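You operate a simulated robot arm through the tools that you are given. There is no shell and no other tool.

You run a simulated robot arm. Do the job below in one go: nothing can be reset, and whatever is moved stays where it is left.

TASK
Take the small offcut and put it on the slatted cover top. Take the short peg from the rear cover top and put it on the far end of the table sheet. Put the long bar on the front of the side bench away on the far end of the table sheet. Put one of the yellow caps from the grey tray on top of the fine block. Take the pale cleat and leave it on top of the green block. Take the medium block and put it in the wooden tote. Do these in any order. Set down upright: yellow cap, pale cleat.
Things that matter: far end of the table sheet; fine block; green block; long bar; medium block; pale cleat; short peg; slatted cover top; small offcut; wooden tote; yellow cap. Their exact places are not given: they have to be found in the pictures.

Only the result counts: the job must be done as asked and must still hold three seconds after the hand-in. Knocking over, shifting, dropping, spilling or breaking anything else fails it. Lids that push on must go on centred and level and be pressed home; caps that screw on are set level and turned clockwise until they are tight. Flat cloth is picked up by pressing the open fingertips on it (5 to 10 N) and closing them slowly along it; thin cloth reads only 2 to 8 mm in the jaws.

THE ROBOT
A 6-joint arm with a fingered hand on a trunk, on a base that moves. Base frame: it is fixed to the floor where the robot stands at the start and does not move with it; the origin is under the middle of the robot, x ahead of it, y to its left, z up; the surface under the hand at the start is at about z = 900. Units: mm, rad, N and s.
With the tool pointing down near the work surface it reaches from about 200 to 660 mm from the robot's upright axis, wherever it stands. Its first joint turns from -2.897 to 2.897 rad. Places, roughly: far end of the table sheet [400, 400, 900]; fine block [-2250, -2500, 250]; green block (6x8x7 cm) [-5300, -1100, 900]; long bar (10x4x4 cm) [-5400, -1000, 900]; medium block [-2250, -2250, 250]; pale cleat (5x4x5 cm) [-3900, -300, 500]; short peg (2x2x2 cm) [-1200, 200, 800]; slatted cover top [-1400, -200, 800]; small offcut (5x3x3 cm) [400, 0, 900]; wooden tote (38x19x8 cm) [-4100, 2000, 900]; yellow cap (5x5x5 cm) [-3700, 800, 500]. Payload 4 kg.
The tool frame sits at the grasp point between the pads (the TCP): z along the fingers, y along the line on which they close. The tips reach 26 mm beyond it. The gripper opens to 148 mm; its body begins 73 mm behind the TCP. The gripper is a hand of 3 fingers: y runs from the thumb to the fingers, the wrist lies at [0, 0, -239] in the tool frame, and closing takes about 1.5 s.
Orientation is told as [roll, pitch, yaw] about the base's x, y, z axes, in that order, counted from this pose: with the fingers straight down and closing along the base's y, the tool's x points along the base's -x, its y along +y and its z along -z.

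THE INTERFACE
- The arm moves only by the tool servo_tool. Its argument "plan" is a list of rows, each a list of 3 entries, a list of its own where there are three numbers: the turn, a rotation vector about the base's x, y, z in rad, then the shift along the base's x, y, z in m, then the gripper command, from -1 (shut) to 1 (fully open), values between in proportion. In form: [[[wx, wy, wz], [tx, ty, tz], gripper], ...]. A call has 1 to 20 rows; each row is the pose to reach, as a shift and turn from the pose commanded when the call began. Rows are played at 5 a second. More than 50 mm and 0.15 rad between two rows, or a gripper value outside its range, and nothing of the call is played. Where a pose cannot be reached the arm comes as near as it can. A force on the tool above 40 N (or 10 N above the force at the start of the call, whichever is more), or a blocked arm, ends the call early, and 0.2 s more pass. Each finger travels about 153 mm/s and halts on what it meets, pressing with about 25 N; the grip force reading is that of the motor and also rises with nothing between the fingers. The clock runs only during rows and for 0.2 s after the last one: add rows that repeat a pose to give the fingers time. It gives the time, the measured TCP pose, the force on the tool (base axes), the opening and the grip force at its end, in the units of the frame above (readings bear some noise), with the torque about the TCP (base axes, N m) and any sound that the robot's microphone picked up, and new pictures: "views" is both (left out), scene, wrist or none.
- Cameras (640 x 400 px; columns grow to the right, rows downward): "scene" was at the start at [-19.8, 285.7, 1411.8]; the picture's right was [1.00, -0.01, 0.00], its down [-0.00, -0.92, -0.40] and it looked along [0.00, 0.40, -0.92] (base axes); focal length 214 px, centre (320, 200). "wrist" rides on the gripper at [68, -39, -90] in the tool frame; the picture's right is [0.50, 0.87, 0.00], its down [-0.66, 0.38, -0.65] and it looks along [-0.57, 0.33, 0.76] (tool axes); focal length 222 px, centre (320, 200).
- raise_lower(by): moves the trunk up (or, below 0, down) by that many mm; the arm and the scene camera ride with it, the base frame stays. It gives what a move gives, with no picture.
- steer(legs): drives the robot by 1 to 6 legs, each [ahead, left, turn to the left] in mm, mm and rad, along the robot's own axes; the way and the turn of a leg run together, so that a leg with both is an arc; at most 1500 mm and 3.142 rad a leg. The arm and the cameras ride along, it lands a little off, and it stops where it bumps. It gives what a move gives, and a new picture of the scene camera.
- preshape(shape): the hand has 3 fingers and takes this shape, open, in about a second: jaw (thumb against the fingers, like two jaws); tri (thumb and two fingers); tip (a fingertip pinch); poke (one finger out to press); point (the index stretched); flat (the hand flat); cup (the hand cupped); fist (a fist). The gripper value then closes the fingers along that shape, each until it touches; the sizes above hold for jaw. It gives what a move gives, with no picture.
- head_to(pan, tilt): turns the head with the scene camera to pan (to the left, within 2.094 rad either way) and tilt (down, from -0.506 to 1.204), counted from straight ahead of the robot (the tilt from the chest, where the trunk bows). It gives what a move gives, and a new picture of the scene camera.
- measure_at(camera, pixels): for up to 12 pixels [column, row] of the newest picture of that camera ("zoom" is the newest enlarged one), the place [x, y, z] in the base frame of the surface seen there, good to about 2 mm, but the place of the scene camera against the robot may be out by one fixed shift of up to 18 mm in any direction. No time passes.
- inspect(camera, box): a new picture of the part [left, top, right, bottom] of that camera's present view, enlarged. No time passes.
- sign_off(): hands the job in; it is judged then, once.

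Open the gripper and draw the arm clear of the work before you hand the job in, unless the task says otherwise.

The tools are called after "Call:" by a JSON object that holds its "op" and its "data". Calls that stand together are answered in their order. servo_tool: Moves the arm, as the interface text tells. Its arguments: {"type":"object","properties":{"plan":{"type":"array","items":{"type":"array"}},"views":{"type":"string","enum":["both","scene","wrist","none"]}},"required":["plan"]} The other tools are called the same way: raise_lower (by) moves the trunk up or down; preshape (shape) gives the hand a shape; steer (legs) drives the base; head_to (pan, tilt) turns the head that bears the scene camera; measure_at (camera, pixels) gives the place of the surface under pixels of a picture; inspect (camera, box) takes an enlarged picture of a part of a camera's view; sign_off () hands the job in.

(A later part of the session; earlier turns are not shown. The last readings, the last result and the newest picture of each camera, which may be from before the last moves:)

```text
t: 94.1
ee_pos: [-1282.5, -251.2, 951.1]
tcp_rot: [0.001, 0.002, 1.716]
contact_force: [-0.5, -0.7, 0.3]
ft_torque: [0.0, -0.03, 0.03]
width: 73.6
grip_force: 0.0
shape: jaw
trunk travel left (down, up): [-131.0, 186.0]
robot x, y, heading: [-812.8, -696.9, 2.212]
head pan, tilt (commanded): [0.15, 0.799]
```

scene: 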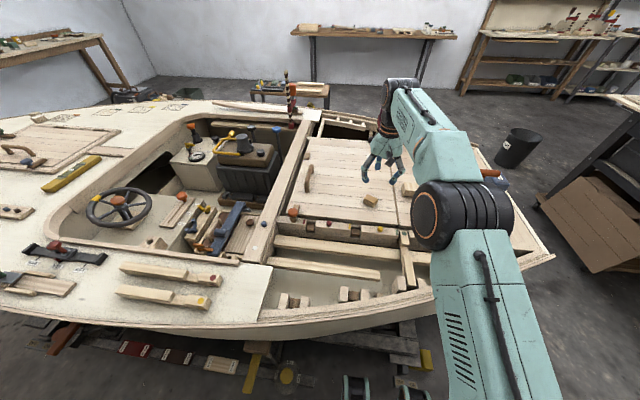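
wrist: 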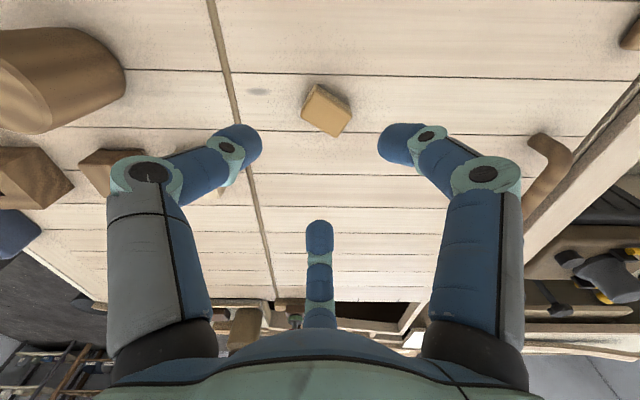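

The offcut rests on the front cover, past the split line. Now I retract the arm and drive around the stern toward the peg.

Call:
{"op": "servo_tool", "data": {"plan": [[[0, 0, 0], [0.0174, -0.0165, 0.005], 0], [[0, 0, 0], [0.0348, -0.033, 0.01], 0], [[0, 0, 0], [0.0522, -0.0495, 0.015], 0], [[0, 0, 0], [0.0696, -0.066, 0.02], 0], [[0, 0, 0], [0.087, -0.0825, 0.025], 0], [[0, 0, 0], [0.1044, -0.099, 0.03], 0], [[0, 0, 0], [0.1218, -0.1155, 0.035], 0], [[0, 0, 0], [0.1392, -0.132, 0.04], 0], [[0, 0, 0], [0.1566, -0.1485, 0.045], 0], [[0, 0, 0], [0.174, -0.165, 0.05], 0], [[0, 0, 0], [0.19, -0.18, 0.05], 0]], "views": "none"}}

Call:
{"op": "steer", "data": {"legs": [[-319, -366, 0], [0, 0, -0.64]]}}

Call:
{"op": "head_to", "data": {"pan": 0.5, "tilt": 0.8}}

```text
t: 96.5
ee_pos: [-1090.3, -432.7, 1001.8]
tcp_rot: [0.002, -0.001, 1.715]
contact_force: [0.1, 0.2, -0.3]
ft_torque: [-0.02, 0.01, 0.01]
width: 73.3
grip_force: 0.1
shape: jaw
trunk travel left (down, up): [-131.0, 186.0]
robot x, y, heading: [-812.1, -696.7, 2.205]
head pan, tilt (commanded): [0.15, 0.799]
```

```text
t: 102.1
ee_pos: [-385.9, -351.3, 1000.4]
tcp_rot: [0.003, -0.002, 1.074]
contact_force: [-0.4, 0.4, 1.0]
ft_torque: [-0.02, 0.0, -0.01]
width: 73.3
grip_force: 0.0
shape: jaw
trunk travel left (down, up): [-131.0, 186.0]
robot x, y, heading: [-322.3, -731.7, 1.571]
head pan, tilt (commanded): [0.15, 0.799]
```

scene: 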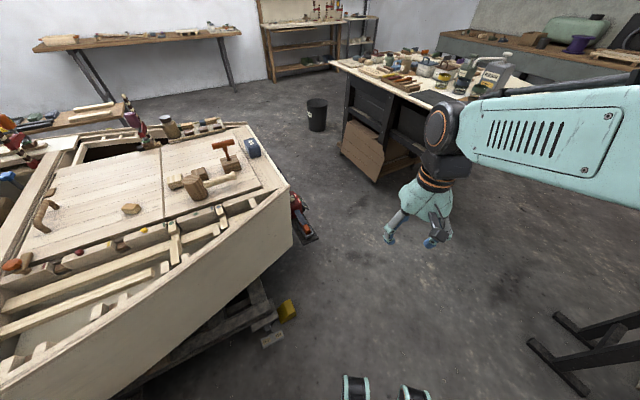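

```text
t: 102.9
ee_pos: [-387.3, -351.6, 1001.0]
tcp_rot: [0.002, 0.001, 1.073]
contact_force: [0.8, 0.2, 0.3]
ft_torque: [0.03, 0.03, -0.01]
width: 73.5
grip_force: 0.2
shape: jaw
trunk travel left (down, up): [-131.0, 186.0]
robot x, y, heading: [-325.3, -730.2, 1.563]
head pan, tilt (commanded): [0.499, 0.799]
```

scene: 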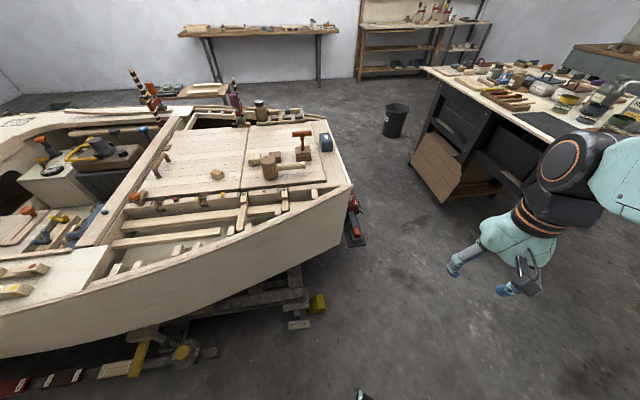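

The route ahead along x≈-325 is clear. I drive 850 mm ahead and look left at the stern and the machine on the floor.

Call:
{"op": "steer", "data": {"legs": [[850, 0, 0]]}}

Call:
{"op": "head_to", "data": {"pan": 1.3, "tilt": 0.9}}

```text
t: 107.4
ee_pos: [-372.3, 507.5, 1001.0]
tcp_rot: [0.004, 0.0, 1.059]
contact_force: [0.3, -0.4, -0.3]
ft_torque: [0.01, 0.0, -0.02]
width: 73.4
grip_force: 0.0
shape: jaw
trunk travel left (down, up): [-131.0, 186.0]
robot x, y, heading: [-313.1, 130.9, 1.553]
head pan, tilt (commanded): [0.499, 0.799]
```

scene: 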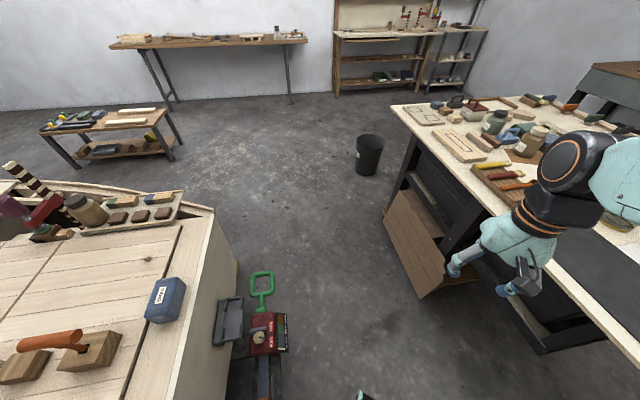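

```text
t: 108.6
ee_pos: [-372.6, 507.4, 1001.6]
tcp_rot: [0.002, -0.001, 1.061]
contact_force: [-0.8, 0.1, 0.1]
ft_torque: [0.01, 0.01, -0.01]
width: 73.5
grip_force: 0.0
shape: jaw
trunk travel left (down, up): [-131.0, 186.0]
robot x, y, heading: [-312.0, 125.5, 1.555]
head pan, tilt (commanded): [1.3, 0.901]
```

scene: 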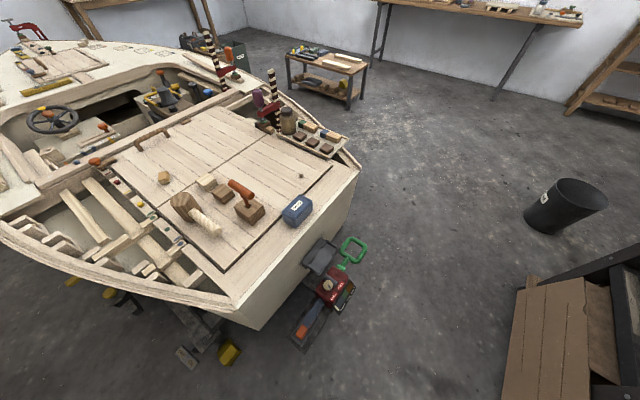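

I see the peg at (301,176) and the red machine by the transom around (325,290). I measure them.

Call:
{"op": "measure_at", "data": {"camera": "scene", "pixels": [[301, 175], [303, 178], [360, 170], [352, 245], [362, 245], [350, 295], [325, 345], [300, 335], [345, 300], [235, 305], [300, 215], [330, 155]]}}

Call:
{"op": "inspect", "data": {"camera": "scene", "box": [240, 100, 400, 360]}}

```text
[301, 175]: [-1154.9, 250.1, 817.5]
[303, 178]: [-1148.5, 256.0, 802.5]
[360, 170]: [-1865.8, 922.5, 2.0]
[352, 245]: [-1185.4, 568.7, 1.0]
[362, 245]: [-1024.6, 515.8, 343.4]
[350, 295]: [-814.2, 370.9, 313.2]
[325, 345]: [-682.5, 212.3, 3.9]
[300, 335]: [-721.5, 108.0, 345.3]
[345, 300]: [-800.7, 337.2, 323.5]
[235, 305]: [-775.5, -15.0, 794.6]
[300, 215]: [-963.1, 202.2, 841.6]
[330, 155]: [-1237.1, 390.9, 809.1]
```

```text
1.54 times, centred on (320, 230) of scene
```

zoom: 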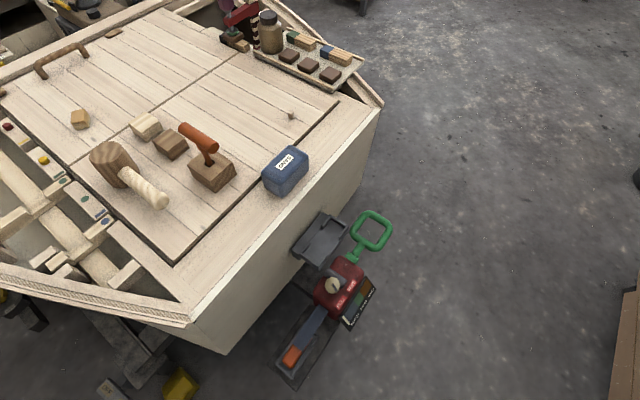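

I check the cardboard, bin and free floor on the way to the boat's stern-right corner.

Call:
{"op": "measure_at", "data": {"camera": "scene", "pixels": [[515, 390], [520, 300], [530, 280], [560, 230], [530, 215], [450, 300], [400, 250], [588, 285], [385, 105], [350, 100], [440, 180], [380, 290]]}}

```text
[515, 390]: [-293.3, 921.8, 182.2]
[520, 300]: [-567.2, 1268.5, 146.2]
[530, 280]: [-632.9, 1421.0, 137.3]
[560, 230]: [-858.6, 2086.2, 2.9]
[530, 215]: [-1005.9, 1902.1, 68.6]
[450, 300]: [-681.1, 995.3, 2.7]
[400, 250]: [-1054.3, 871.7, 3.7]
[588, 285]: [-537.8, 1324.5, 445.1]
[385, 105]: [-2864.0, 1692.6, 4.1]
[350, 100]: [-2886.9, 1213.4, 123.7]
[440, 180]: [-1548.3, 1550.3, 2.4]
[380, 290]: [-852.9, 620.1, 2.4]
```

Path is clear. I drive via (-480,520) to about (-850,750) and then turn to face the peg.

Call:
{"op": "steer", "data": {"legs": [[392, 174, 0], [224, 374, 0], [0, 0, 2.618]]}}

Call:
{"op": "head_to", "data": {"pan": 0.2, "tilt": 0.9}}

```text
t: 120.9
ee_pos: [-974.2, 382.1, 1001.9]
tcp_rot: [0.002, 0.001, -2.566]
contact_force: [0.9, 0.3, 0.0]
ft_torque: [0.02, -0.01, -0.02]
width: 73.4
grip_force: 0.1
shape: jaw
trunk travel left (down, up): [-131.0, 186.0]
robot x, y, heading: [-852.7, 750.8, -2.073]
head pan, tilt (commanded): [1.3, 0.901]
```

scene: 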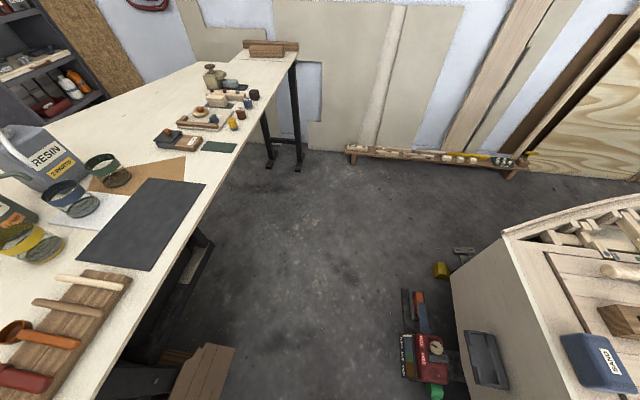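

```text
t: 122.2
ee_pos: [-975.5, 381.3, 1001.2]
tcp_rot: [0.002, 0.001, -2.565]
contact_force: [0.1, -0.1, 0.6]
ft_torque: [-0.02, -0.02, 0.0]
width: 73.7
grip_force: 0.0
shape: jaw
trunk travel left (down, up): [-131.0, 186.0]
robot x, y, heading: [-850.7, 748.4, -2.074]
head pan, tilt (commanded): [0.201, 0.901]
```

scene: 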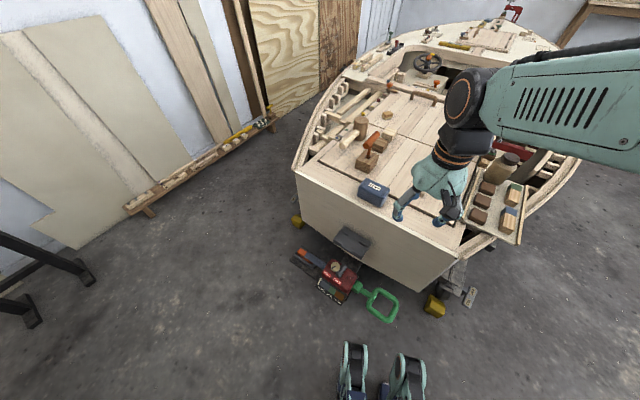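

The hand hides the peg, so I extend the arm over its expected spot (-1150,248) and look with the wrist camera.

Call:
{"op": "servo_tool", "data": {"plan": [[[0, 0, 0], [-0.018, -0.013, 0], 0.2], [[0, 0, 0], [-0.036, -0.027, 0], 0.4], [[0, 0, 0], [-0.053, -0.04, 0], 0.6], [[0, 0, 0], [-0.07, -0.053, 0], 0.8], [[0, 0, 0], [-0.088, -0.067, 0], 1], [[0, 0, 0], [-0.105, -0.08, 0], 1], [[0, 0, 0], [-0.123, -0.093, 0], 1], [[0, 0, 0], [-0.14, -0.107, 0], 1], [[0, 0, 0], [-0.158, -0.12, 0], 1], [[0, 0, 0], [-0.175, -0.133, -0.01], 1], [[0, 0, 0], [-0.175, -0.133, -0.02], 1]]}}

```text
t: 124.6
ee_pos: [-1152.9, 249.5, 981.2]
tcp_rot: [0.002, 0.0, -2.566]
contact_force: [0.1, 0.0, -0.7]
ft_torque: [-0.01, 0.0, 0.02]
width: 148.0
grip_force: 0.1
shape: jaw
trunk travel left (down, up): [-131.0, 186.0]
robot x, y, heading: [-853.0, 746.0, -2.073]
head pan, tilt (commanded): [0.201, 0.901]
```

scene: 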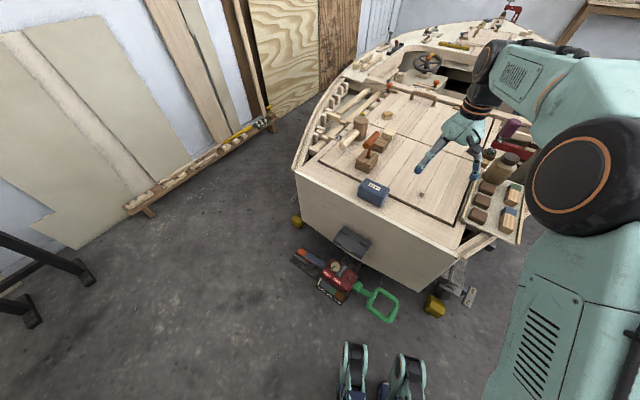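
wrist: 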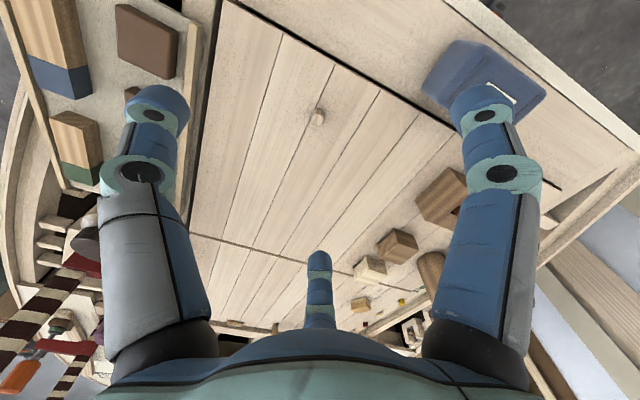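

The peg is at (318,117) in the wrist view. I zoom and measure it.

Call:
{"op": "inspect", "data": {"camera": "wrist", "box": [288, 92, 352, 142]}}

Call:
{"op": "measure_at", "data": {"camera": "wrist", "pixels": [[318, 117], [315, 112], [322, 118], [316, 121], [320, 122], [310, 130], [330, 105]]}}

```text
8.00 times, centred on (320, 117) of wrist
```

zoom: 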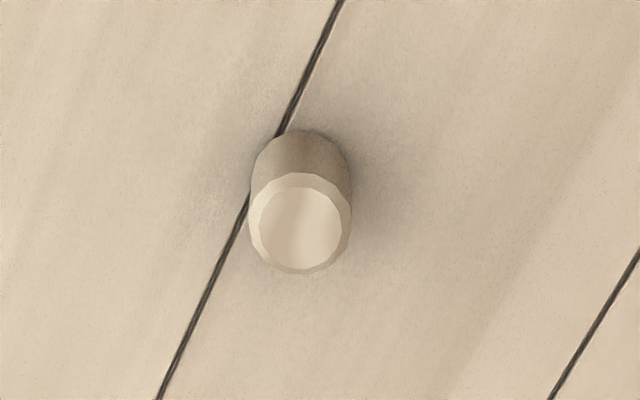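

```text
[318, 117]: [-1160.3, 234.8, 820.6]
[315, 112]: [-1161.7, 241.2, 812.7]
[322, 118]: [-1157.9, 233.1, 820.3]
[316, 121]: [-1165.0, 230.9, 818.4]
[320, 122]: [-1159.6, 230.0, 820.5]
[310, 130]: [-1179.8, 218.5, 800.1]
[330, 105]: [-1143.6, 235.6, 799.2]
```

The peg is a short upright dowel. I measure its top centre.

Call:
{"op": "measure_at", "data": {"camera": "zoom", "pixels": [[300, 222], [262, 222], [340, 222], [300, 262], [300, 185]]}}

```text
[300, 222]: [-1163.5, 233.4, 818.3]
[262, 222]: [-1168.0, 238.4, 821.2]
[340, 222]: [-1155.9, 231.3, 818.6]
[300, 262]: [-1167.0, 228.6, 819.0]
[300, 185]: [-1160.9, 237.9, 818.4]
```

The dowel's top centre is near (-1162,234,820). Before descending with open fingers I check the SAND box and the side rail clearance.

Call:
{"op": "measure_at", "data": {"camera": "wrist", "pixels": [[426, 88], [440, 45], [465, 105], [205, 60], [195, 130], [185, 200], [215, 10], [192, 60], [130, 90], [380, 240], [430, 195], [225, 30]]}}

```text
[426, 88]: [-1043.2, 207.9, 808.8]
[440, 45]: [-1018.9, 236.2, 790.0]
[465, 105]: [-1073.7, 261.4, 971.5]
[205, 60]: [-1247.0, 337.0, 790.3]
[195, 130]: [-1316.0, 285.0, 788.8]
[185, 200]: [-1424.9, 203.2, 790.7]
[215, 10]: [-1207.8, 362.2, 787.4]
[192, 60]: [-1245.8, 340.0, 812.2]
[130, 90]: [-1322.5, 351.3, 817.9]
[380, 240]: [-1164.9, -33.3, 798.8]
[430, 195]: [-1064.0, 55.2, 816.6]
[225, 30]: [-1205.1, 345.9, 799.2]
```

To keep the fingers clear of the SAND box I turn the hand by -1.0 rad, align over the dowel and descend to z≈865 to look again.

Call:
{"op": "servo_tool", "data": {"plan": [[[0, 0, -0.14], [-0.003, -0.005, 0], 1], [[0, 0, -0.28], [-0.006, -0.01, 0], 1], [[0, 0, -0.42], [-0.009, -0.0155, 0], 1], [[0, 0, -0.56], [-0.009, -0.0155, 0], 1], [[0, 0, -0.7], [-0.009, -0.0155, 0], 1], [[0, 0, -0.84], [-0.009, -0.0155, -0.02], 1], [[0, 0, -0.98], [-0.009, -0.0155, -0.045], 1], [[0, 0, -1.0], [-0.009, -0.0155, -0.07], 1], [[0, 0, -1.0], [-0.009, -0.0155, -0.095], 1], [[0, 0, -1.0], [-0.009, -0.0155, -0.115], 1], [[0, 0, -1.0], [-0.009, -0.0155, -0.115], 1]]}}

```text
t: 127.0
ee_pos: [-1158.5, 233.4, 864.0]
tcp_rot: [0.002, 0.002, 2.718]
contact_force: [-0.3, 0.3, 0.1]
ft_torque: [0.0, 0.01, -0.04]
width: 148.0
grip_force: 0.1
shape: jaw
trunk travel left (down, up): [-131.0, 186.0]
robot x, y, heading: [-850.7, 743.0, -2.078]
head pan, tilt (commanded): [0.201, 0.901]
```

scene: 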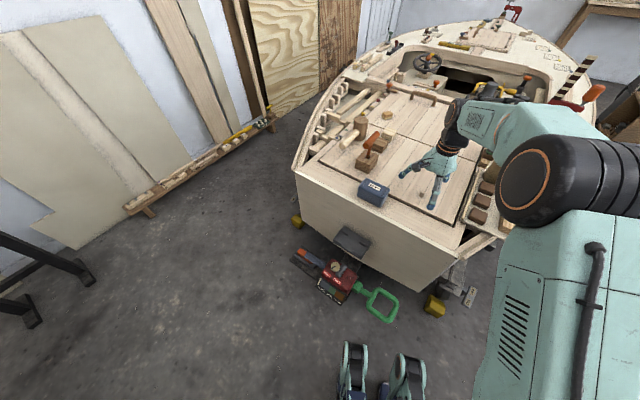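
wrist: 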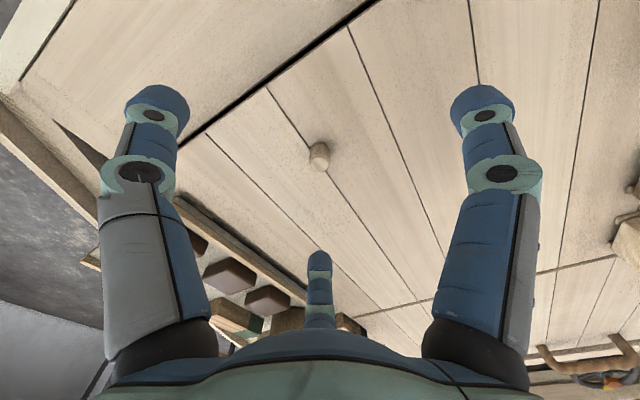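

The dowel is well centred at (319,155). I measure its top once more.

Call:
{"op": "inspect", "data": {"camera": "wrist", "box": [296, 134, 344, 174]}}

Call:
{"op": "measure_at", "data": {"camera": "wrist", "pixels": [[319, 158], [313, 158], [325, 158], [319, 163], [319, 152]]}}

```text
10.00 times, centred on (320, 154) of wrist
```

zoom: 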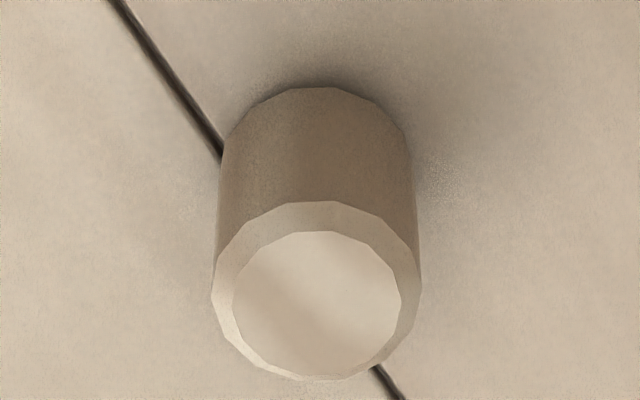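

```text
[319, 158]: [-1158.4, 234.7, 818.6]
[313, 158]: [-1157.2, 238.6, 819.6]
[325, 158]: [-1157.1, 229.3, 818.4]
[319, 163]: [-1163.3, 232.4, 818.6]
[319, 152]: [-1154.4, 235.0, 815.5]
```

I shift 3 mm, descend to z≈831 and close on the dowel.

Call:
{"op": "servo_tool", "data": {"plan": [[[0, 0, 0], [-0.002, -0.001, -0.01], 1], [[0, 0, 0], [-0.003, -0.001, -0.02], 1], [[0, 0, 0], [-0.003, -0.001, -0.028], 1], [[0, 0, 0], [-0.003, -0.001, -0.032], 1], [[0, 0, 0], [-0.003, -0.001, -0.032], 0.4], [[0, 0, 0], [-0.003, -0.001, -0.032], 0], [[0, 0, 0], [-0.003, -0.001, -0.032], -0.4], [[0, 0, 0], [-0.003, -0.001, -0.032], -0.7], [[0, 0, 0], [-0.003, -0.001, -0.032], -1], [[0, 0, 0], [-0.003, -0.001, -0.032], -1], [[0, 0, 0], [-0.003, -0.001, -0.032], -1]], "views": "wrist"}}

```text
t: 129.4
ee_pos: [-1161.1, 232.3, 833.0]
tcp_rot: [0.002, -0.001, 2.717]
contact_force: [0.4, 0.1, 0.3]
ft_torque: [0.03, -0.01, 0.01]
width: 8.3
grip_force: 25.0
shape: jaw
trunk travel left (down, up): [-131.0, 186.0]
robot x, y, heading: [-854.5, 748.7, -2.072]
head pan, tilt (commanded): [0.201, 0.901]
```

wrist: 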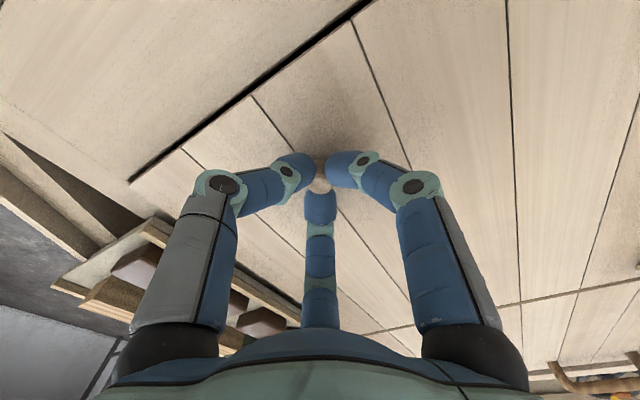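

The fingers have closed around the dowel (opening reads 8 mm, 25 N). I lift and check that it comes along.

Call:
{"op": "servo_tool", "data": {"plan": [[[0, 0, 0], [0, 0, 0.01], -1], [[0, 0, 0], [0, 0, 0.025], -1], [[0, 0, 0], [0, 0, 0.045], -1], [[0, 0, 0], [0, 0, 0.07], -1], [[0, 0, 0], [0, 0, 0.1], -1], [[0, 0, 0], [0, 0, 0.14], -1]]}}

Call:
{"op": "inspect", "data": {"camera": "wrist", "box": [260, 130, 380, 230]}}

```text
t: 130.8
ee_pos: [-1163.4, 234.3, 971.0]
tcp_rot: [0.003, 0.0, 2.719]
contact_force: [0.5, -0.4, 0.7]
ft_torque: [-0.01, -0.05, 0.0]
width: 8.3
grip_force: 25.6
shape: jaw
trunk travel left (down, up): [-131.0, 186.0]
robot x, y, heading: [-854.3, 746.7, -2.071]
head pan, tilt (commanded): [0.201, 0.901]
```

scene: 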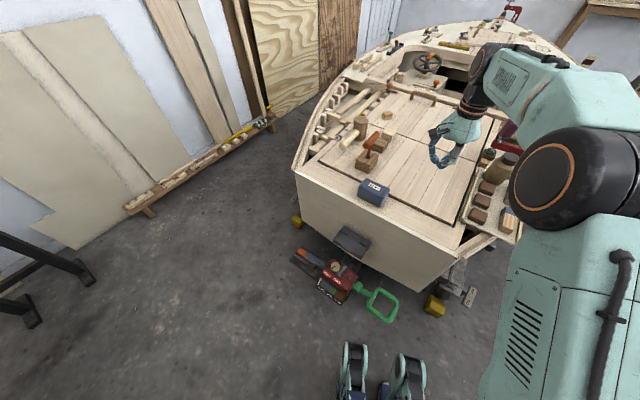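
wrist: 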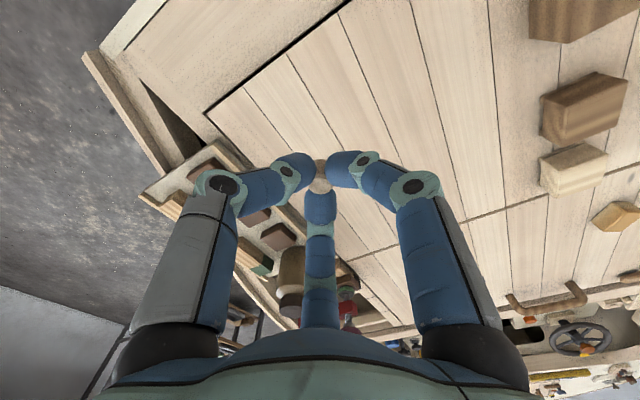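

```text
4.00 times, centred on (320, 180) of wrist
```

zoom: 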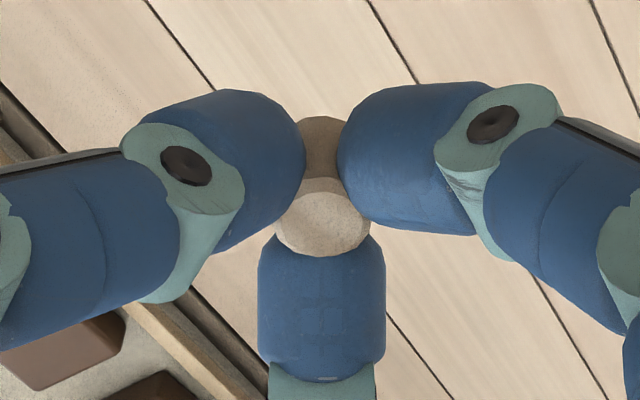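

The dowel is held firmly. I raise the trunk, retract the arm and drive back toward the table.

Call:
{"op": "raise_lower", "data": {"by": 100}}

Call:
{"op": "servo_tool", "data": {"plan": [[[0, 0, 0], [0.0103, 0.0171, 0], -1], [[0, 0, 0], [0.0206, 0.0342, 0], -1], [[0, 0, 0], [0.0309, 0.0513, 0], -1], [[0, 0, 0], [0.0412, 0.0684, 0], -1], [[0, 0, 0], [0.0515, 0.0855, 0], -1], [[0, 0, 0], [0.0618, 0.1026, 0], -1], [[0, 0, 0], [0.0721, 0.1197, 0], -1], [[0, 0, 0], [0.0824, 0.1368, 0], -1], [[0, 0, 0], [0.0927, 0.1539, 0], -1], [[0, 0, 0], [0.103, 0.171, 0], -1]], "views": "none"}}

```text
t: 132.2
ee_pos: [-1161.5, 232.0, 1072.9]
tcp_rot: [0.002, -0.001, 2.716]
contact_force: [-1.0, 0.0, 0.4]
ft_torque: [-0.05, -0.03, 0.01]
width: 8.2
grip_force: 24.9
shape: jaw
trunk travel left (down, up): [-231.0, 86.0]
robot x, y, heading: [-853.5, 745.5, -2.073]
head pan, tilt (commanded): [0.201, 0.901]
```

```text
t: 134.4
ee_pos: [-1058.7, 401.8, 1072.3]
tcp_rot: [0.002, -0.001, 2.718]
contact_force: [-1.0, 0.0, -0.1]
ft_torque: [0.04, 0.02, -0.01]
width: 8.3
grip_force: 25.4
shape: jaw
trunk travel left (down, up): [-231.0, 86.0]
robot x, y, heading: [-852.0, 746.6, -2.071]
head pan, tilt (commanded): [0.201, 0.901]
```

I drive back via (-480,520) and (-330,180), turning to heading 0, to the start spot at the table.

Call:
{"op": "steer", "data": {"legs": [[21, 435, 0], [226, 295, 0], [0, 0, 2.071]]}}

Call:
{"op": "head_to", "data": {"pan": 0.6, "tilt": 0.9}}

```text
t: 146.2
ee_pos: [63.7, 102.1, 1073.0]
tcp_rot: [0.002, 0.001, -1.62]
contact_force: [1.2, -0.1, -0.4]
ft_torque: [0.0, -0.02, 0.03]
width: 8.1
grip_force: 25.1
shape: jaw
trunk travel left (down, up): [-231.0, 86.0]
robot x, y, heading: [-333.6, 168.1, -0.125]
head pan, tilt (commanded): [0.201, 0.901]
```

scene: 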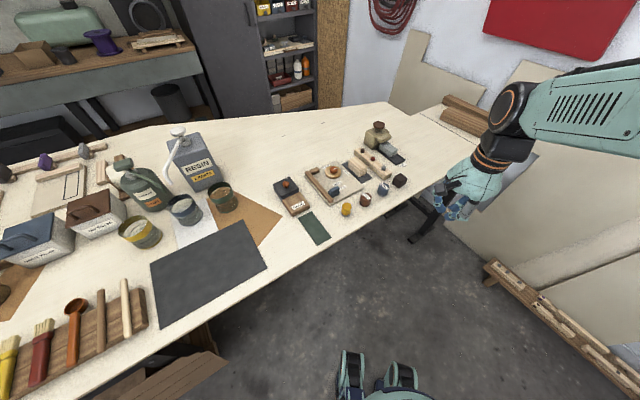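

```text
t: 147.1
ee_pos: [62.6, 102.5, 1072.7]
tcp_rot: [0.003, -0.001, -1.62]
contact_force: [-1.0, 0.7, -0.6]
ft_torque: [-0.01, 0.03, 0.02]
width: 8.5
grip_force: 24.5
shape: jaw
trunk travel left (down, up): [-231.0, 86.0]
robot x, y, heading: [-334.1, 169.8, -0.127]
head pan, tilt (commanded): [0.6, 0.901]
```

scene: 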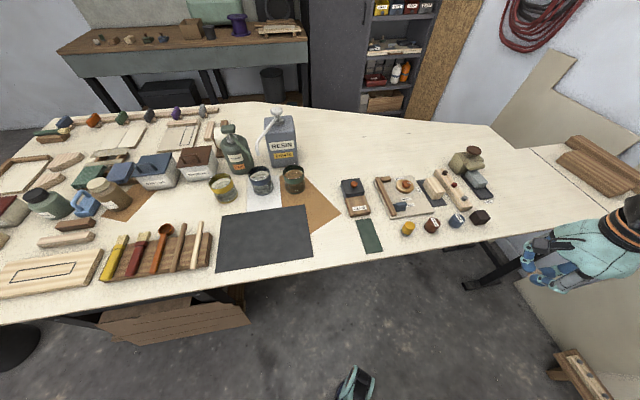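

Everything on the table is unchanged. I drive on to the start spot (0,0) and square up the heading.

Call:
{"op": "steer", "data": {"legs": [[353, -126, 0], [0, 0, 0.127]]}}

```text
t: 150.1
ee_pos: [403.7, -21.0, 1072.0]
tcp_rot: [0.003, -0.001, -1.496]
contact_force: [-0.2, -0.5, 0.3]
ft_torque: [-0.01, 0.01, -0.01]
width: 8.1
grip_force: 26.0
shape: jaw
trunk travel left (down, up): [-231.0, 86.0]
robot x, y, heading: [1.6, -1.5, 0.003]
head pan, tilt (commanded): [0.6, 0.901]
```

scene: 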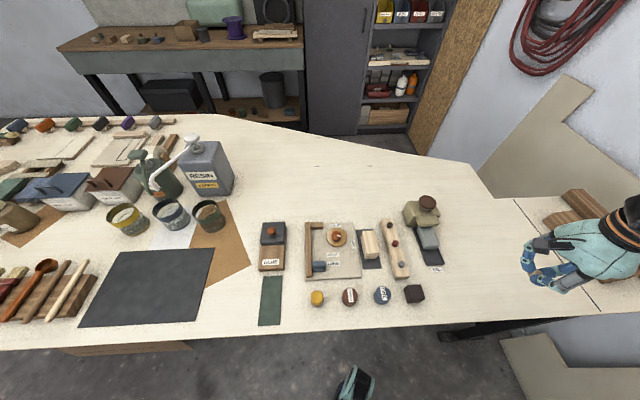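

I swing the arm across to above the drop spot (395,455), keeping above the tools.

Call:
{"op": "servo_tool", "data": {"plan": [[[0, 0, 0.04], [-0.0005, 0.0298, 0], -1], [[0, 0, 0.08], [-0.001, 0.0595, 0], -1], [[0, 0, 0.12], [-0.0016, 0.0893, 0], -1], [[0, 0, 0.16], [-0.0022, 0.119, 0], -1], [[0, 0, 0.2], [-0.0027, 0.1488, 0], -1], [[0, 0, 0.24], [-0.0033, 0.1785, 0], -1], [[0, 0, 0.28], [-0.0038, 0.2083, 0], -1], [[0, 0, 0.32], [-0.0044, 0.238, 0], -1], [[0, 0, 0.36], [-0.0049, 0.2678, 0], -1], [[0, 0, 0.4], [-0.0055, 0.2975, 0], -1], [[0, 0, 0.44], [-0.006, 0.3273, -0.01], -1], [[0, 0, 0.48], [-0.0066, 0.357, -0.02], -1], [[0, 0, 0.52], [-0.0071, 0.3868, -0.03], -1], [[0, 0, 0.56], [-0.0077, 0.4165, -0.045], -1], [[0, 0, 0.6], [-0.0082, 0.4463, -0.06], -1], [[0, 0, 0.64], [-0.0087, 0.476, -0.075], -1], [[0, 0, 0.64], [-0.0087, 0.476, -0.075], -1]]}}

```text
t: 153.7
ee_pos: [396.0, 455.3, 997.9]
tcp_rot: [0.001, -0.002, -0.855]
contact_force: [-0.2, -0.8, 0.3]
ft_torque: [0.02, -0.01, -0.01]
width: 8.0
grip_force: 25.4
shape: jaw
trunk travel left (down, up): [-231.0, 86.0]
robot x, y, heading: [3.7, -2.9, -0.003]
head pan, tilt (commanded): [0.6, 0.901]
```

scene: 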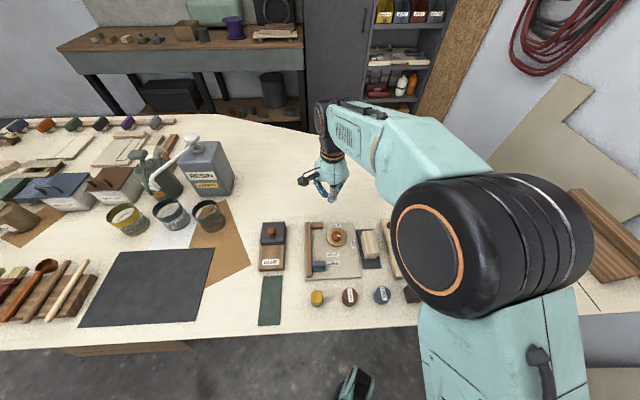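
wrist: 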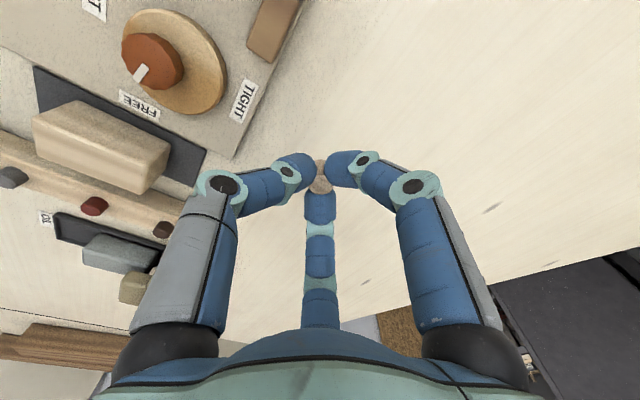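

I check distances to the tan board's far edge in the wrist view.

Call:
{"op": "measure_at", "data": {"camera": "wrist", "pixels": [[233, 157], [250, 130], [275, 75], [302, 15], [320, 128], [400, 100], [380, 60], [350, 40]]}}

```text
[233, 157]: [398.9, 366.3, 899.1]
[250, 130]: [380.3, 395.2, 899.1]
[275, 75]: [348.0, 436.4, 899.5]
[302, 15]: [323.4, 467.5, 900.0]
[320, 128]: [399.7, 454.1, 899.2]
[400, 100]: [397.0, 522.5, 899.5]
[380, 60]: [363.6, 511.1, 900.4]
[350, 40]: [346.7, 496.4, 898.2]
```

The spot is bare table (z≈899.3), 57 mm beyond the board's far edge. I lower the dowel to the table and release with a small opening.

Call:
{"op": "servo_tool", "data": {"plan": [[[0, 0, 0], [0, 0, -0.015], -1], [[0, 0, 0], [0, 0, -0.03], -1], [[0, 0, 0], [0, 0, -0.045], -1], [[0, 0, 0], [0, 0, -0.055], -1], [[0, 0, 0], [0, 0, -0.061], -1], [[0, 0, 0], [0, 0, -0.064], -1], [[0, 0, 0], [0, 0, -0.066], -1], [[0, 0, 0], [0, 0, -0.067], -1], [[0, 0, 0], [0, 0, -0.067], -1]], "views": "wrist"}}

```text
t: 155.7
ee_pos: [396.2, 453.7, 932.1]
tcp_rot: [0.003, 0.001, -0.858]
contact_force: [0.6, -2.0, 11.3]
ft_torque: [-0.04, -0.03, -0.02]
width: 8.5
grip_force: 24.6
shape: jaw
trunk travel left (down, up): [-231.0, 86.0]
robot x, y, heading: [6.4, -2.3, -0.004]
head pan, tilt (commanded): [0.6, 0.901]
```

wrist: 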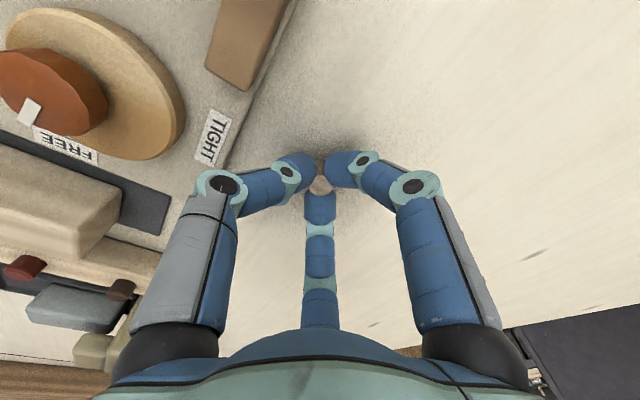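

The dowel touches the table (11 N). I open a little, wait, and lift away.

Call:
{"op": "servo_tool", "data": {"plan": [[[0, 0, 0], [0, 0, 0.001], -1], [[0, 0, 0], [0, 0, 0.001], -0.7], [[0, 0, 0], [0, 0, 0.001], -0.5], [[0, 0, 0], [0, 0, 0.001], -0.4], [[0, 0, 0], [0, 0, 0.001], -0.4], [[0, 0, 0], [0, 0, 0.015], -0.4], [[0, 0, 0], [0, 0, 0.035], -0.4], [[0, 0, 0], [0, 0, 0.06], -0.4], [[0, 0, 0], [0, 0, 0.09], -0.4], [[0, 0, 0], [0, 0, 0.12], -0.4]]}}

```text
t: 157.9
ee_pos: [396.0, 455.6, 1053.0]
tcp_rot: [0.001, 0.0, -0.855]
contact_force: [-0.4, -0.6, -0.8]
ft_torque: [0.01, 0.01, 0.01]
width: 44.0
grip_force: 0.1
shape: jaw
trunk travel left (down, up): [-231.0, 86.0]
robot x, y, heading: [2.4, -5.1, -0.004]
head pan, tilt (commanded): [0.6, 0.901]
```

scene: 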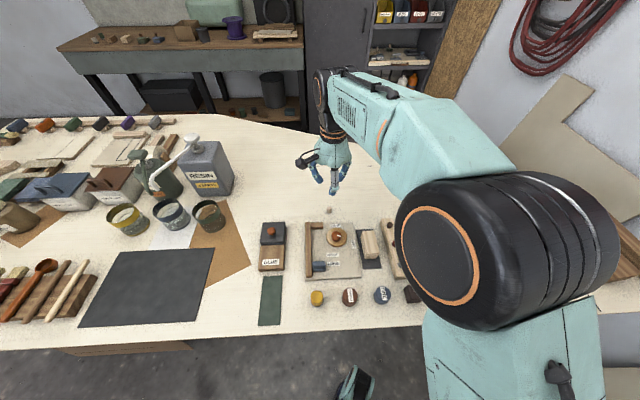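
wrist: 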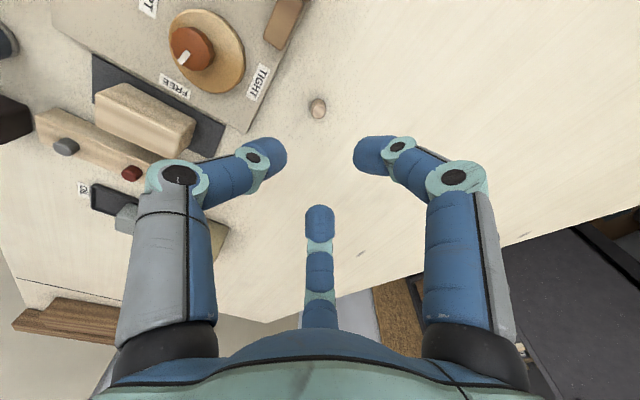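

The dowel stands on the table at (317,107) in the wrist view. I swing the arm back to straight ahead over the same path.

Call:
{"op": "servo_tool", "data": {"plan": [[[0, 0, -0.02], [0.0005, -0.0298, 0.01], -0.4], [[0, 0, -0.06], [0.001, -0.0595, 0.02], -0.4], [[0, 0, -0.1], [0.0016, -0.0893, 0.02], -0.4], [[0, 0, -0.14], [0.0022, -0.119, 0.02], -0.4], [[0, 0, -0.18], [0.0027, -0.1488, 0.02], -0.4], [[0, 0, -0.22], [0.0033, -0.1785, 0.02], -0.4], [[0, 0, -0.26], [0.0038, -0.2083, 0.02], -0.4], [[0, 0, -0.3], [0.0044, -0.238, 0.02], -0.4], [[0, 0, -0.34], [0.0049, -0.2678, 0.02], -0.4], [[0, 0, -0.38], [0.0055, -0.2975, 0.02], -0.4], [[0, 0, -0.42], [0.006, -0.3273, 0.02], -0.4], [[0, 0, -0.46], [0.0066, -0.357, 0.02], -0.4], [[0, 0, -0.5], [0.0071, -0.3868, 0.02], -0.4], [[0, 0, -0.54], [0.0077, -0.4165, 0.02], -0.4], [[0, 0, -0.6], [0.0082, -0.4463, 0.02], -0.4], [[0, 0, -0.66], [0.0087, -0.47, 0.02], -0.4]], "views": "none"}}

Call:
{"op": "steer", "data": {"legs": [[-350, 150, 0], [0, 0, 2.3]]}}

Call:
{"op": "head_to", "data": {"pan": 0.3, "tilt": 0.6}}

```text
t: 161.3
ee_pos: [406.5, -14.0, 1072.8]
tcp_rot: [0.001, -0.002, -1.517]
contact_force: [0.0, -0.9, -0.1]
ft_torque: [0.04, 0.01, 0.02]
width: 44.0
grip_force: 0.1
shape: jaw
trunk travel left (down, up): [-231.0, 86.0]
robot x, y, heading: [3.8, 2.8, -0.006]
head pan, tilt (commanded): [0.6, 0.901]
```

```text
t: 169.0
ee_pos: [-596.5, 458.8, 1072.3]
tcp_rot: [0.002, 0.001, 0.768]
contact_force: [0.2, 0.8, 0.2]
ft_torque: [-0.02, 0.03, 0.03]
width: 44.1
grip_force: 0.0
shape: jaw
trunk travel left (down, up): [-231.0, 86.0]
robot x, y, heading: [-339.0, 146.6, 2.283]
head pan, tilt (commanded): [0.6, 0.901]
```

scene: 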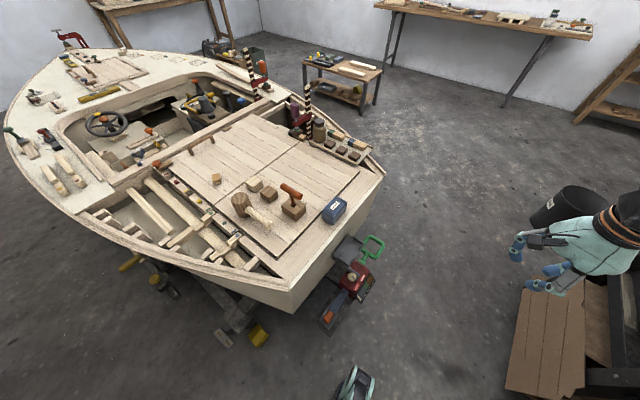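

```text
t: 169.8
ee_pos: [-597.2, 458.7, 1072.6]
tcp_rot: [0.001, -0.001, 0.768]
contact_force: [0.2, 0.8, -0.2]
ft_torque: [0.0, 0.03, -0.02]
width: 43.9
grip_force: 0.0
shape: jaw
trunk travel left (down, up): [-231.0, 86.0]
robot x, y, heading: [-338.7, 146.8, 2.28]
head pan, tilt (commanded): [0.3, 0.6]
```

scene: 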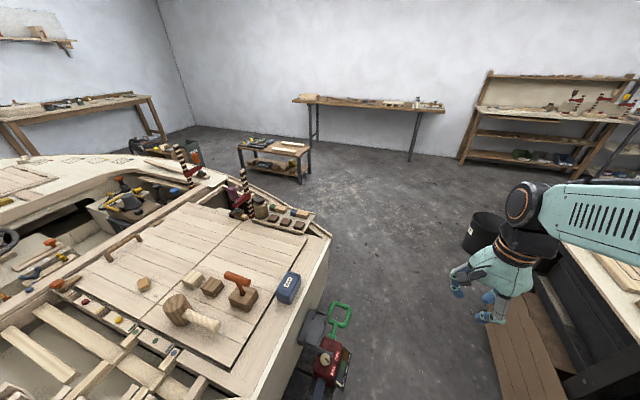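

The low table is at (275,150), the side bench at the left wall and another bench ahead. I measure their places and the bin and cradle on the way.

Call:
{"op": "measure_at", "data": {"camera": "scene", "pixels": [[240, 147], [310, 152], [300, 182], [245, 175], [295, 105], [445, 110], [370, 105], [490, 235], [330, 240], [130, 100], [150, 160], [20, 115]]}}

Call:
{"op": "inspect", "data": {"camera": "scene", "box": [120, 80, 460, 210]}}

```text
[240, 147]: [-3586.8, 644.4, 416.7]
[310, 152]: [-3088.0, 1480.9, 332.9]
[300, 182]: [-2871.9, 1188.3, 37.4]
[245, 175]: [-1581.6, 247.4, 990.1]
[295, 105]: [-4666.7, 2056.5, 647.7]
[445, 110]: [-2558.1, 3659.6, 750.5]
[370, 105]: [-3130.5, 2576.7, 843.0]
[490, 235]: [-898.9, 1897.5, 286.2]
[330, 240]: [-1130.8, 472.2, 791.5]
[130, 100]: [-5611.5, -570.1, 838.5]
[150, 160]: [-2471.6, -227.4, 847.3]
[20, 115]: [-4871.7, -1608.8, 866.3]
```

```text
1.88 times, centred on (290, 145) of scene
```

zoom: 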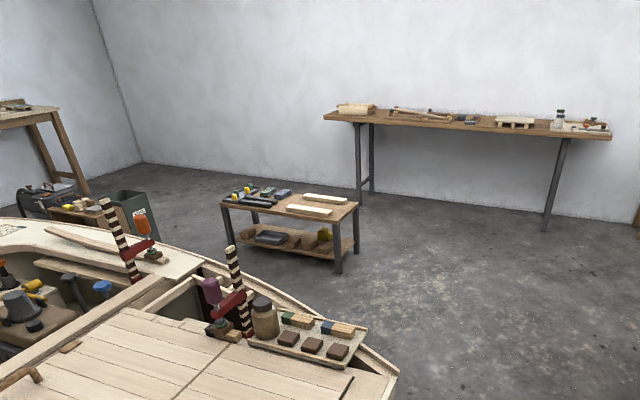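

I measure the low table's top and items more exactly.

Call:
{"op": "measure_at", "data": {"camera": "zoom", "pixels": [[270, 205], [235, 200], [248, 192], [310, 210], [325, 198], [350, 208], [230, 205], [345, 270], [270, 238], [325, 238], [225, 240], [100, 225]]}}

```text
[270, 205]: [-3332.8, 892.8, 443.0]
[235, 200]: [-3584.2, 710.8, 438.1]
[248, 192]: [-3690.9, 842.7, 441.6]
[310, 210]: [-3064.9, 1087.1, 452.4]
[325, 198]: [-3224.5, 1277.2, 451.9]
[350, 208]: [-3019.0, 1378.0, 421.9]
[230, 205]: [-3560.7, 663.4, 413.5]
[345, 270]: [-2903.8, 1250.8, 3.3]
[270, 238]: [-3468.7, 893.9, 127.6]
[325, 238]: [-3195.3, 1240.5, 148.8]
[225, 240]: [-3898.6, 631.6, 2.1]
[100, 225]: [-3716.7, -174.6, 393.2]
```

The low table spans about (-3560,663) to (-3020,1378). I drive around the boat's right side toward its near end.

Call:
{"op": "steer", "data": {"legs": [[375, -136, 0], [524, 104, 0], [0, 0, 0.86], [1100, 0, 0], [800, 150, 0]]}}

```text
t: 186.4
ee_pos: [-3204.8, 815.7, 1072.2]
tcp_rot: [0.001, 0.0, 1.586]
contact_force: [-0.2, 0.3, -0.2]
ft_torque: [-0.02, -0.04, -0.01]
width: 43.9
grip_force: 0.1
shape: jaw
trunk travel left (down, up): [-231.0, 86.0]
robot x, y, heading: [-2802.2, 788.2, 3.098]
head pan, tilt (commanded): [0.3, 0.6]
```

scene: 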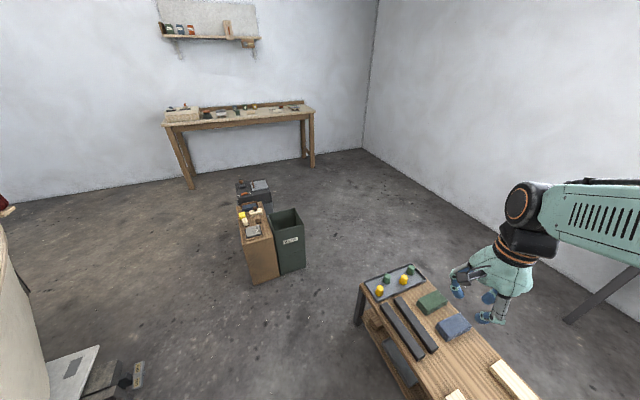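

I see the grey tray with yellow and green caps at (395,282), the crate at (255,235) and the side bench at (240,115). I zoom and measure.

Call:
{"op": "inspect", "data": {"camera": "scene", "box": [340, 240, 500, 370]}}

Call:
{"op": "measure_at", "data": {"camera": "scene", "pixels": [[377, 281], [405, 275], [380, 290], [410, 267], [366, 283], [420, 265], [440, 290], [355, 325], [360, 290], [445, 390], [300, 265], [250, 285]]}}

Call:
{"op": "inspect", "data": {"camera": "scene", "box": [140, 80, 340, 290]}}

```text
3.08 times, centred on (420, 305) of scene
```

zoom: 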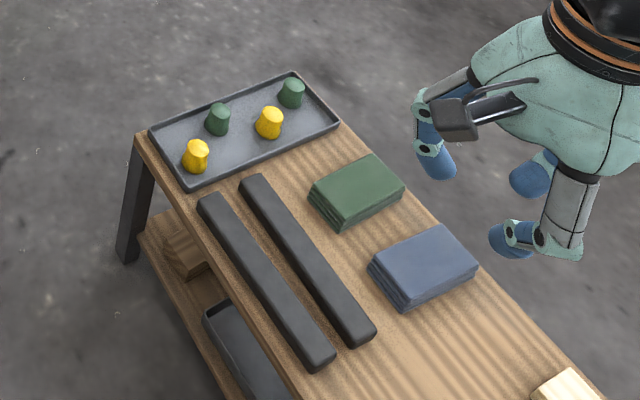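

```text
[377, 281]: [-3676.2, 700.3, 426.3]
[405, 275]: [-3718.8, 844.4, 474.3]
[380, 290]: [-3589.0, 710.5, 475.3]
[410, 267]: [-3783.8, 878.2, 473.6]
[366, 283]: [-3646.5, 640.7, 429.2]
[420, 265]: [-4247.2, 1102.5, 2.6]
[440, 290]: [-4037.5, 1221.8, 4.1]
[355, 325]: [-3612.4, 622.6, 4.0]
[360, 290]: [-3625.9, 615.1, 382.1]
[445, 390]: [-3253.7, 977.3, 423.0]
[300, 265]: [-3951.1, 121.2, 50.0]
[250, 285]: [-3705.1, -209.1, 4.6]
```

```text
1.90 times, centred on (240, 185) of scene
```

zoom: 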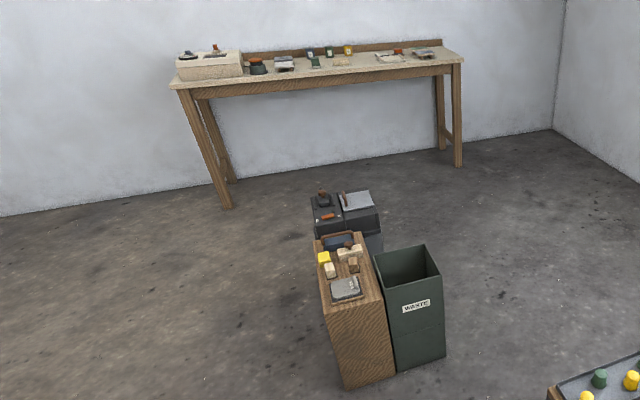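

The caps' tops are near (-3593,693,471) and (-3723,827,471). I drive to about (-3330,400) and turn to face the nearer yellow cap.

Call:
{"op": "steer", "data": {"legs": [[511, 411, 0], [0, 0, -0.796]]}}

Call:
{"op": "head_to", "data": {"pan": 0.2, "tilt": 1.0}}

```text
t: 192.6
ee_pos: [-3603.8, 716.9, 1072.5]
tcp_rot: [0.002, 0.0, 0.793]
contact_force: [0.3, -0.5, 0.3]
ft_torque: [-0.02, 0.02, 0.01]
width: 43.9
grip_force: 0.1
shape: jaw
trunk travel left (down, up): [-231.0, 86.0]
robot x, y, heading: [-3341.4, 412.3, 2.307]
head pan, tilt (commanded): [0.3, 0.6]
```

scene: 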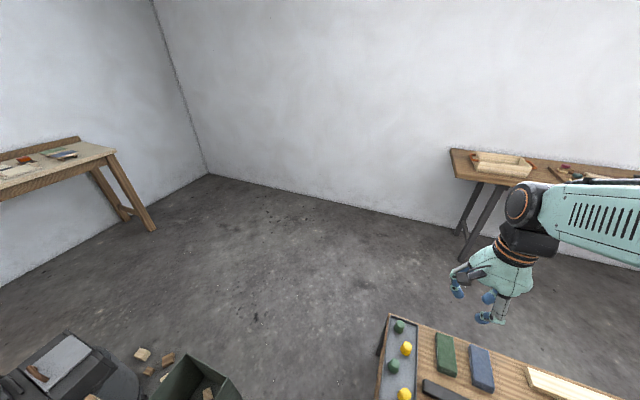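

```text
t: 193.4
ee_pos: [-3604.1, 718.2, 1072.3]
tcp_rot: [0.001, 0.001, 0.794]
contact_force: [-0.2, -0.5, -0.4]
ft_torque: [0.0, -0.02, 0.02]
width: 44.1
grip_force: 0.1
shape: jaw
trunk travel left (down, up): [-231.0, 86.0]
robot x, y, heading: [-3338.9, 412.4, 2.309]
head pan, tilt (commanded): [0.201, 1.0]
```

scene: 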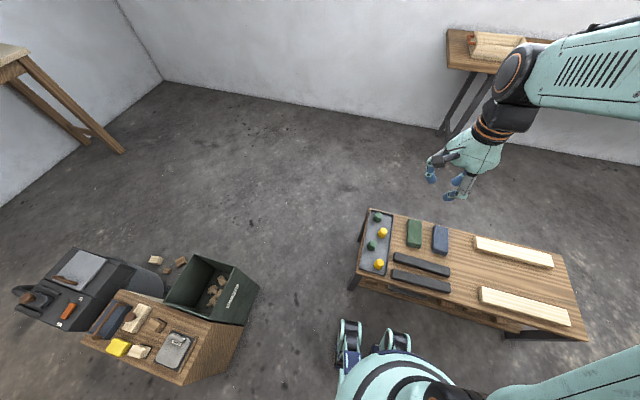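

I measure both yellow caps at (379,264) and (382,233) and the crate items from here.

Call:
{"op": "inspect", "data": {"camera": "scene", "box": [345, 200, 425, 290]}}

Call:
{"op": "measure_at", "data": {"camera": "scene", "pixels": [[379, 263], [382, 231], [378, 217], [371, 246], [380, 255], [362, 270], [392, 215], [400, 258]]}}

Call:
{"op": "inspect", "data": {"camera": "scene", "box": [60, 260, 260, 390]}}

```text
4.44 times, centred on (385, 245) of scene
```

zoom: 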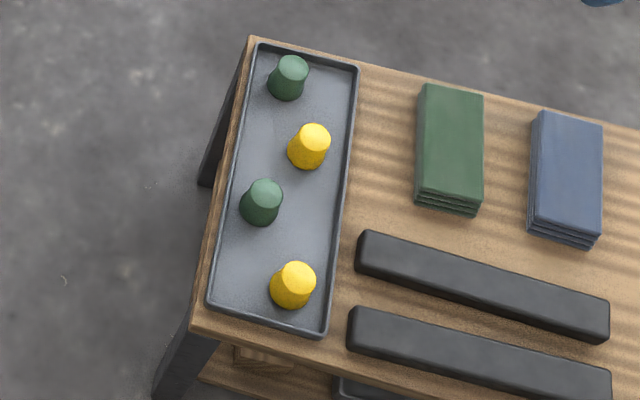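

```text
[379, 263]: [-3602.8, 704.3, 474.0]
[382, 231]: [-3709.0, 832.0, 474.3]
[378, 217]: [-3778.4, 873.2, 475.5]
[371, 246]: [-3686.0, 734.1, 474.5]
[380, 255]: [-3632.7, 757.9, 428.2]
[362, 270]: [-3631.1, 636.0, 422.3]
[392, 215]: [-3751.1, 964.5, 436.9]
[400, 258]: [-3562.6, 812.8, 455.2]
```

```text
3.08 times, centred on (160, 325) of scene
```

zoom: 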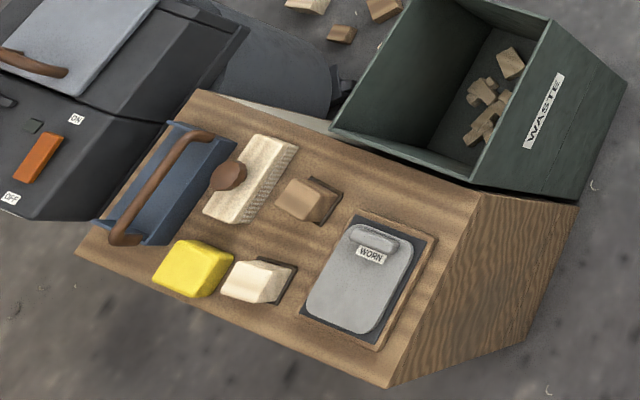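

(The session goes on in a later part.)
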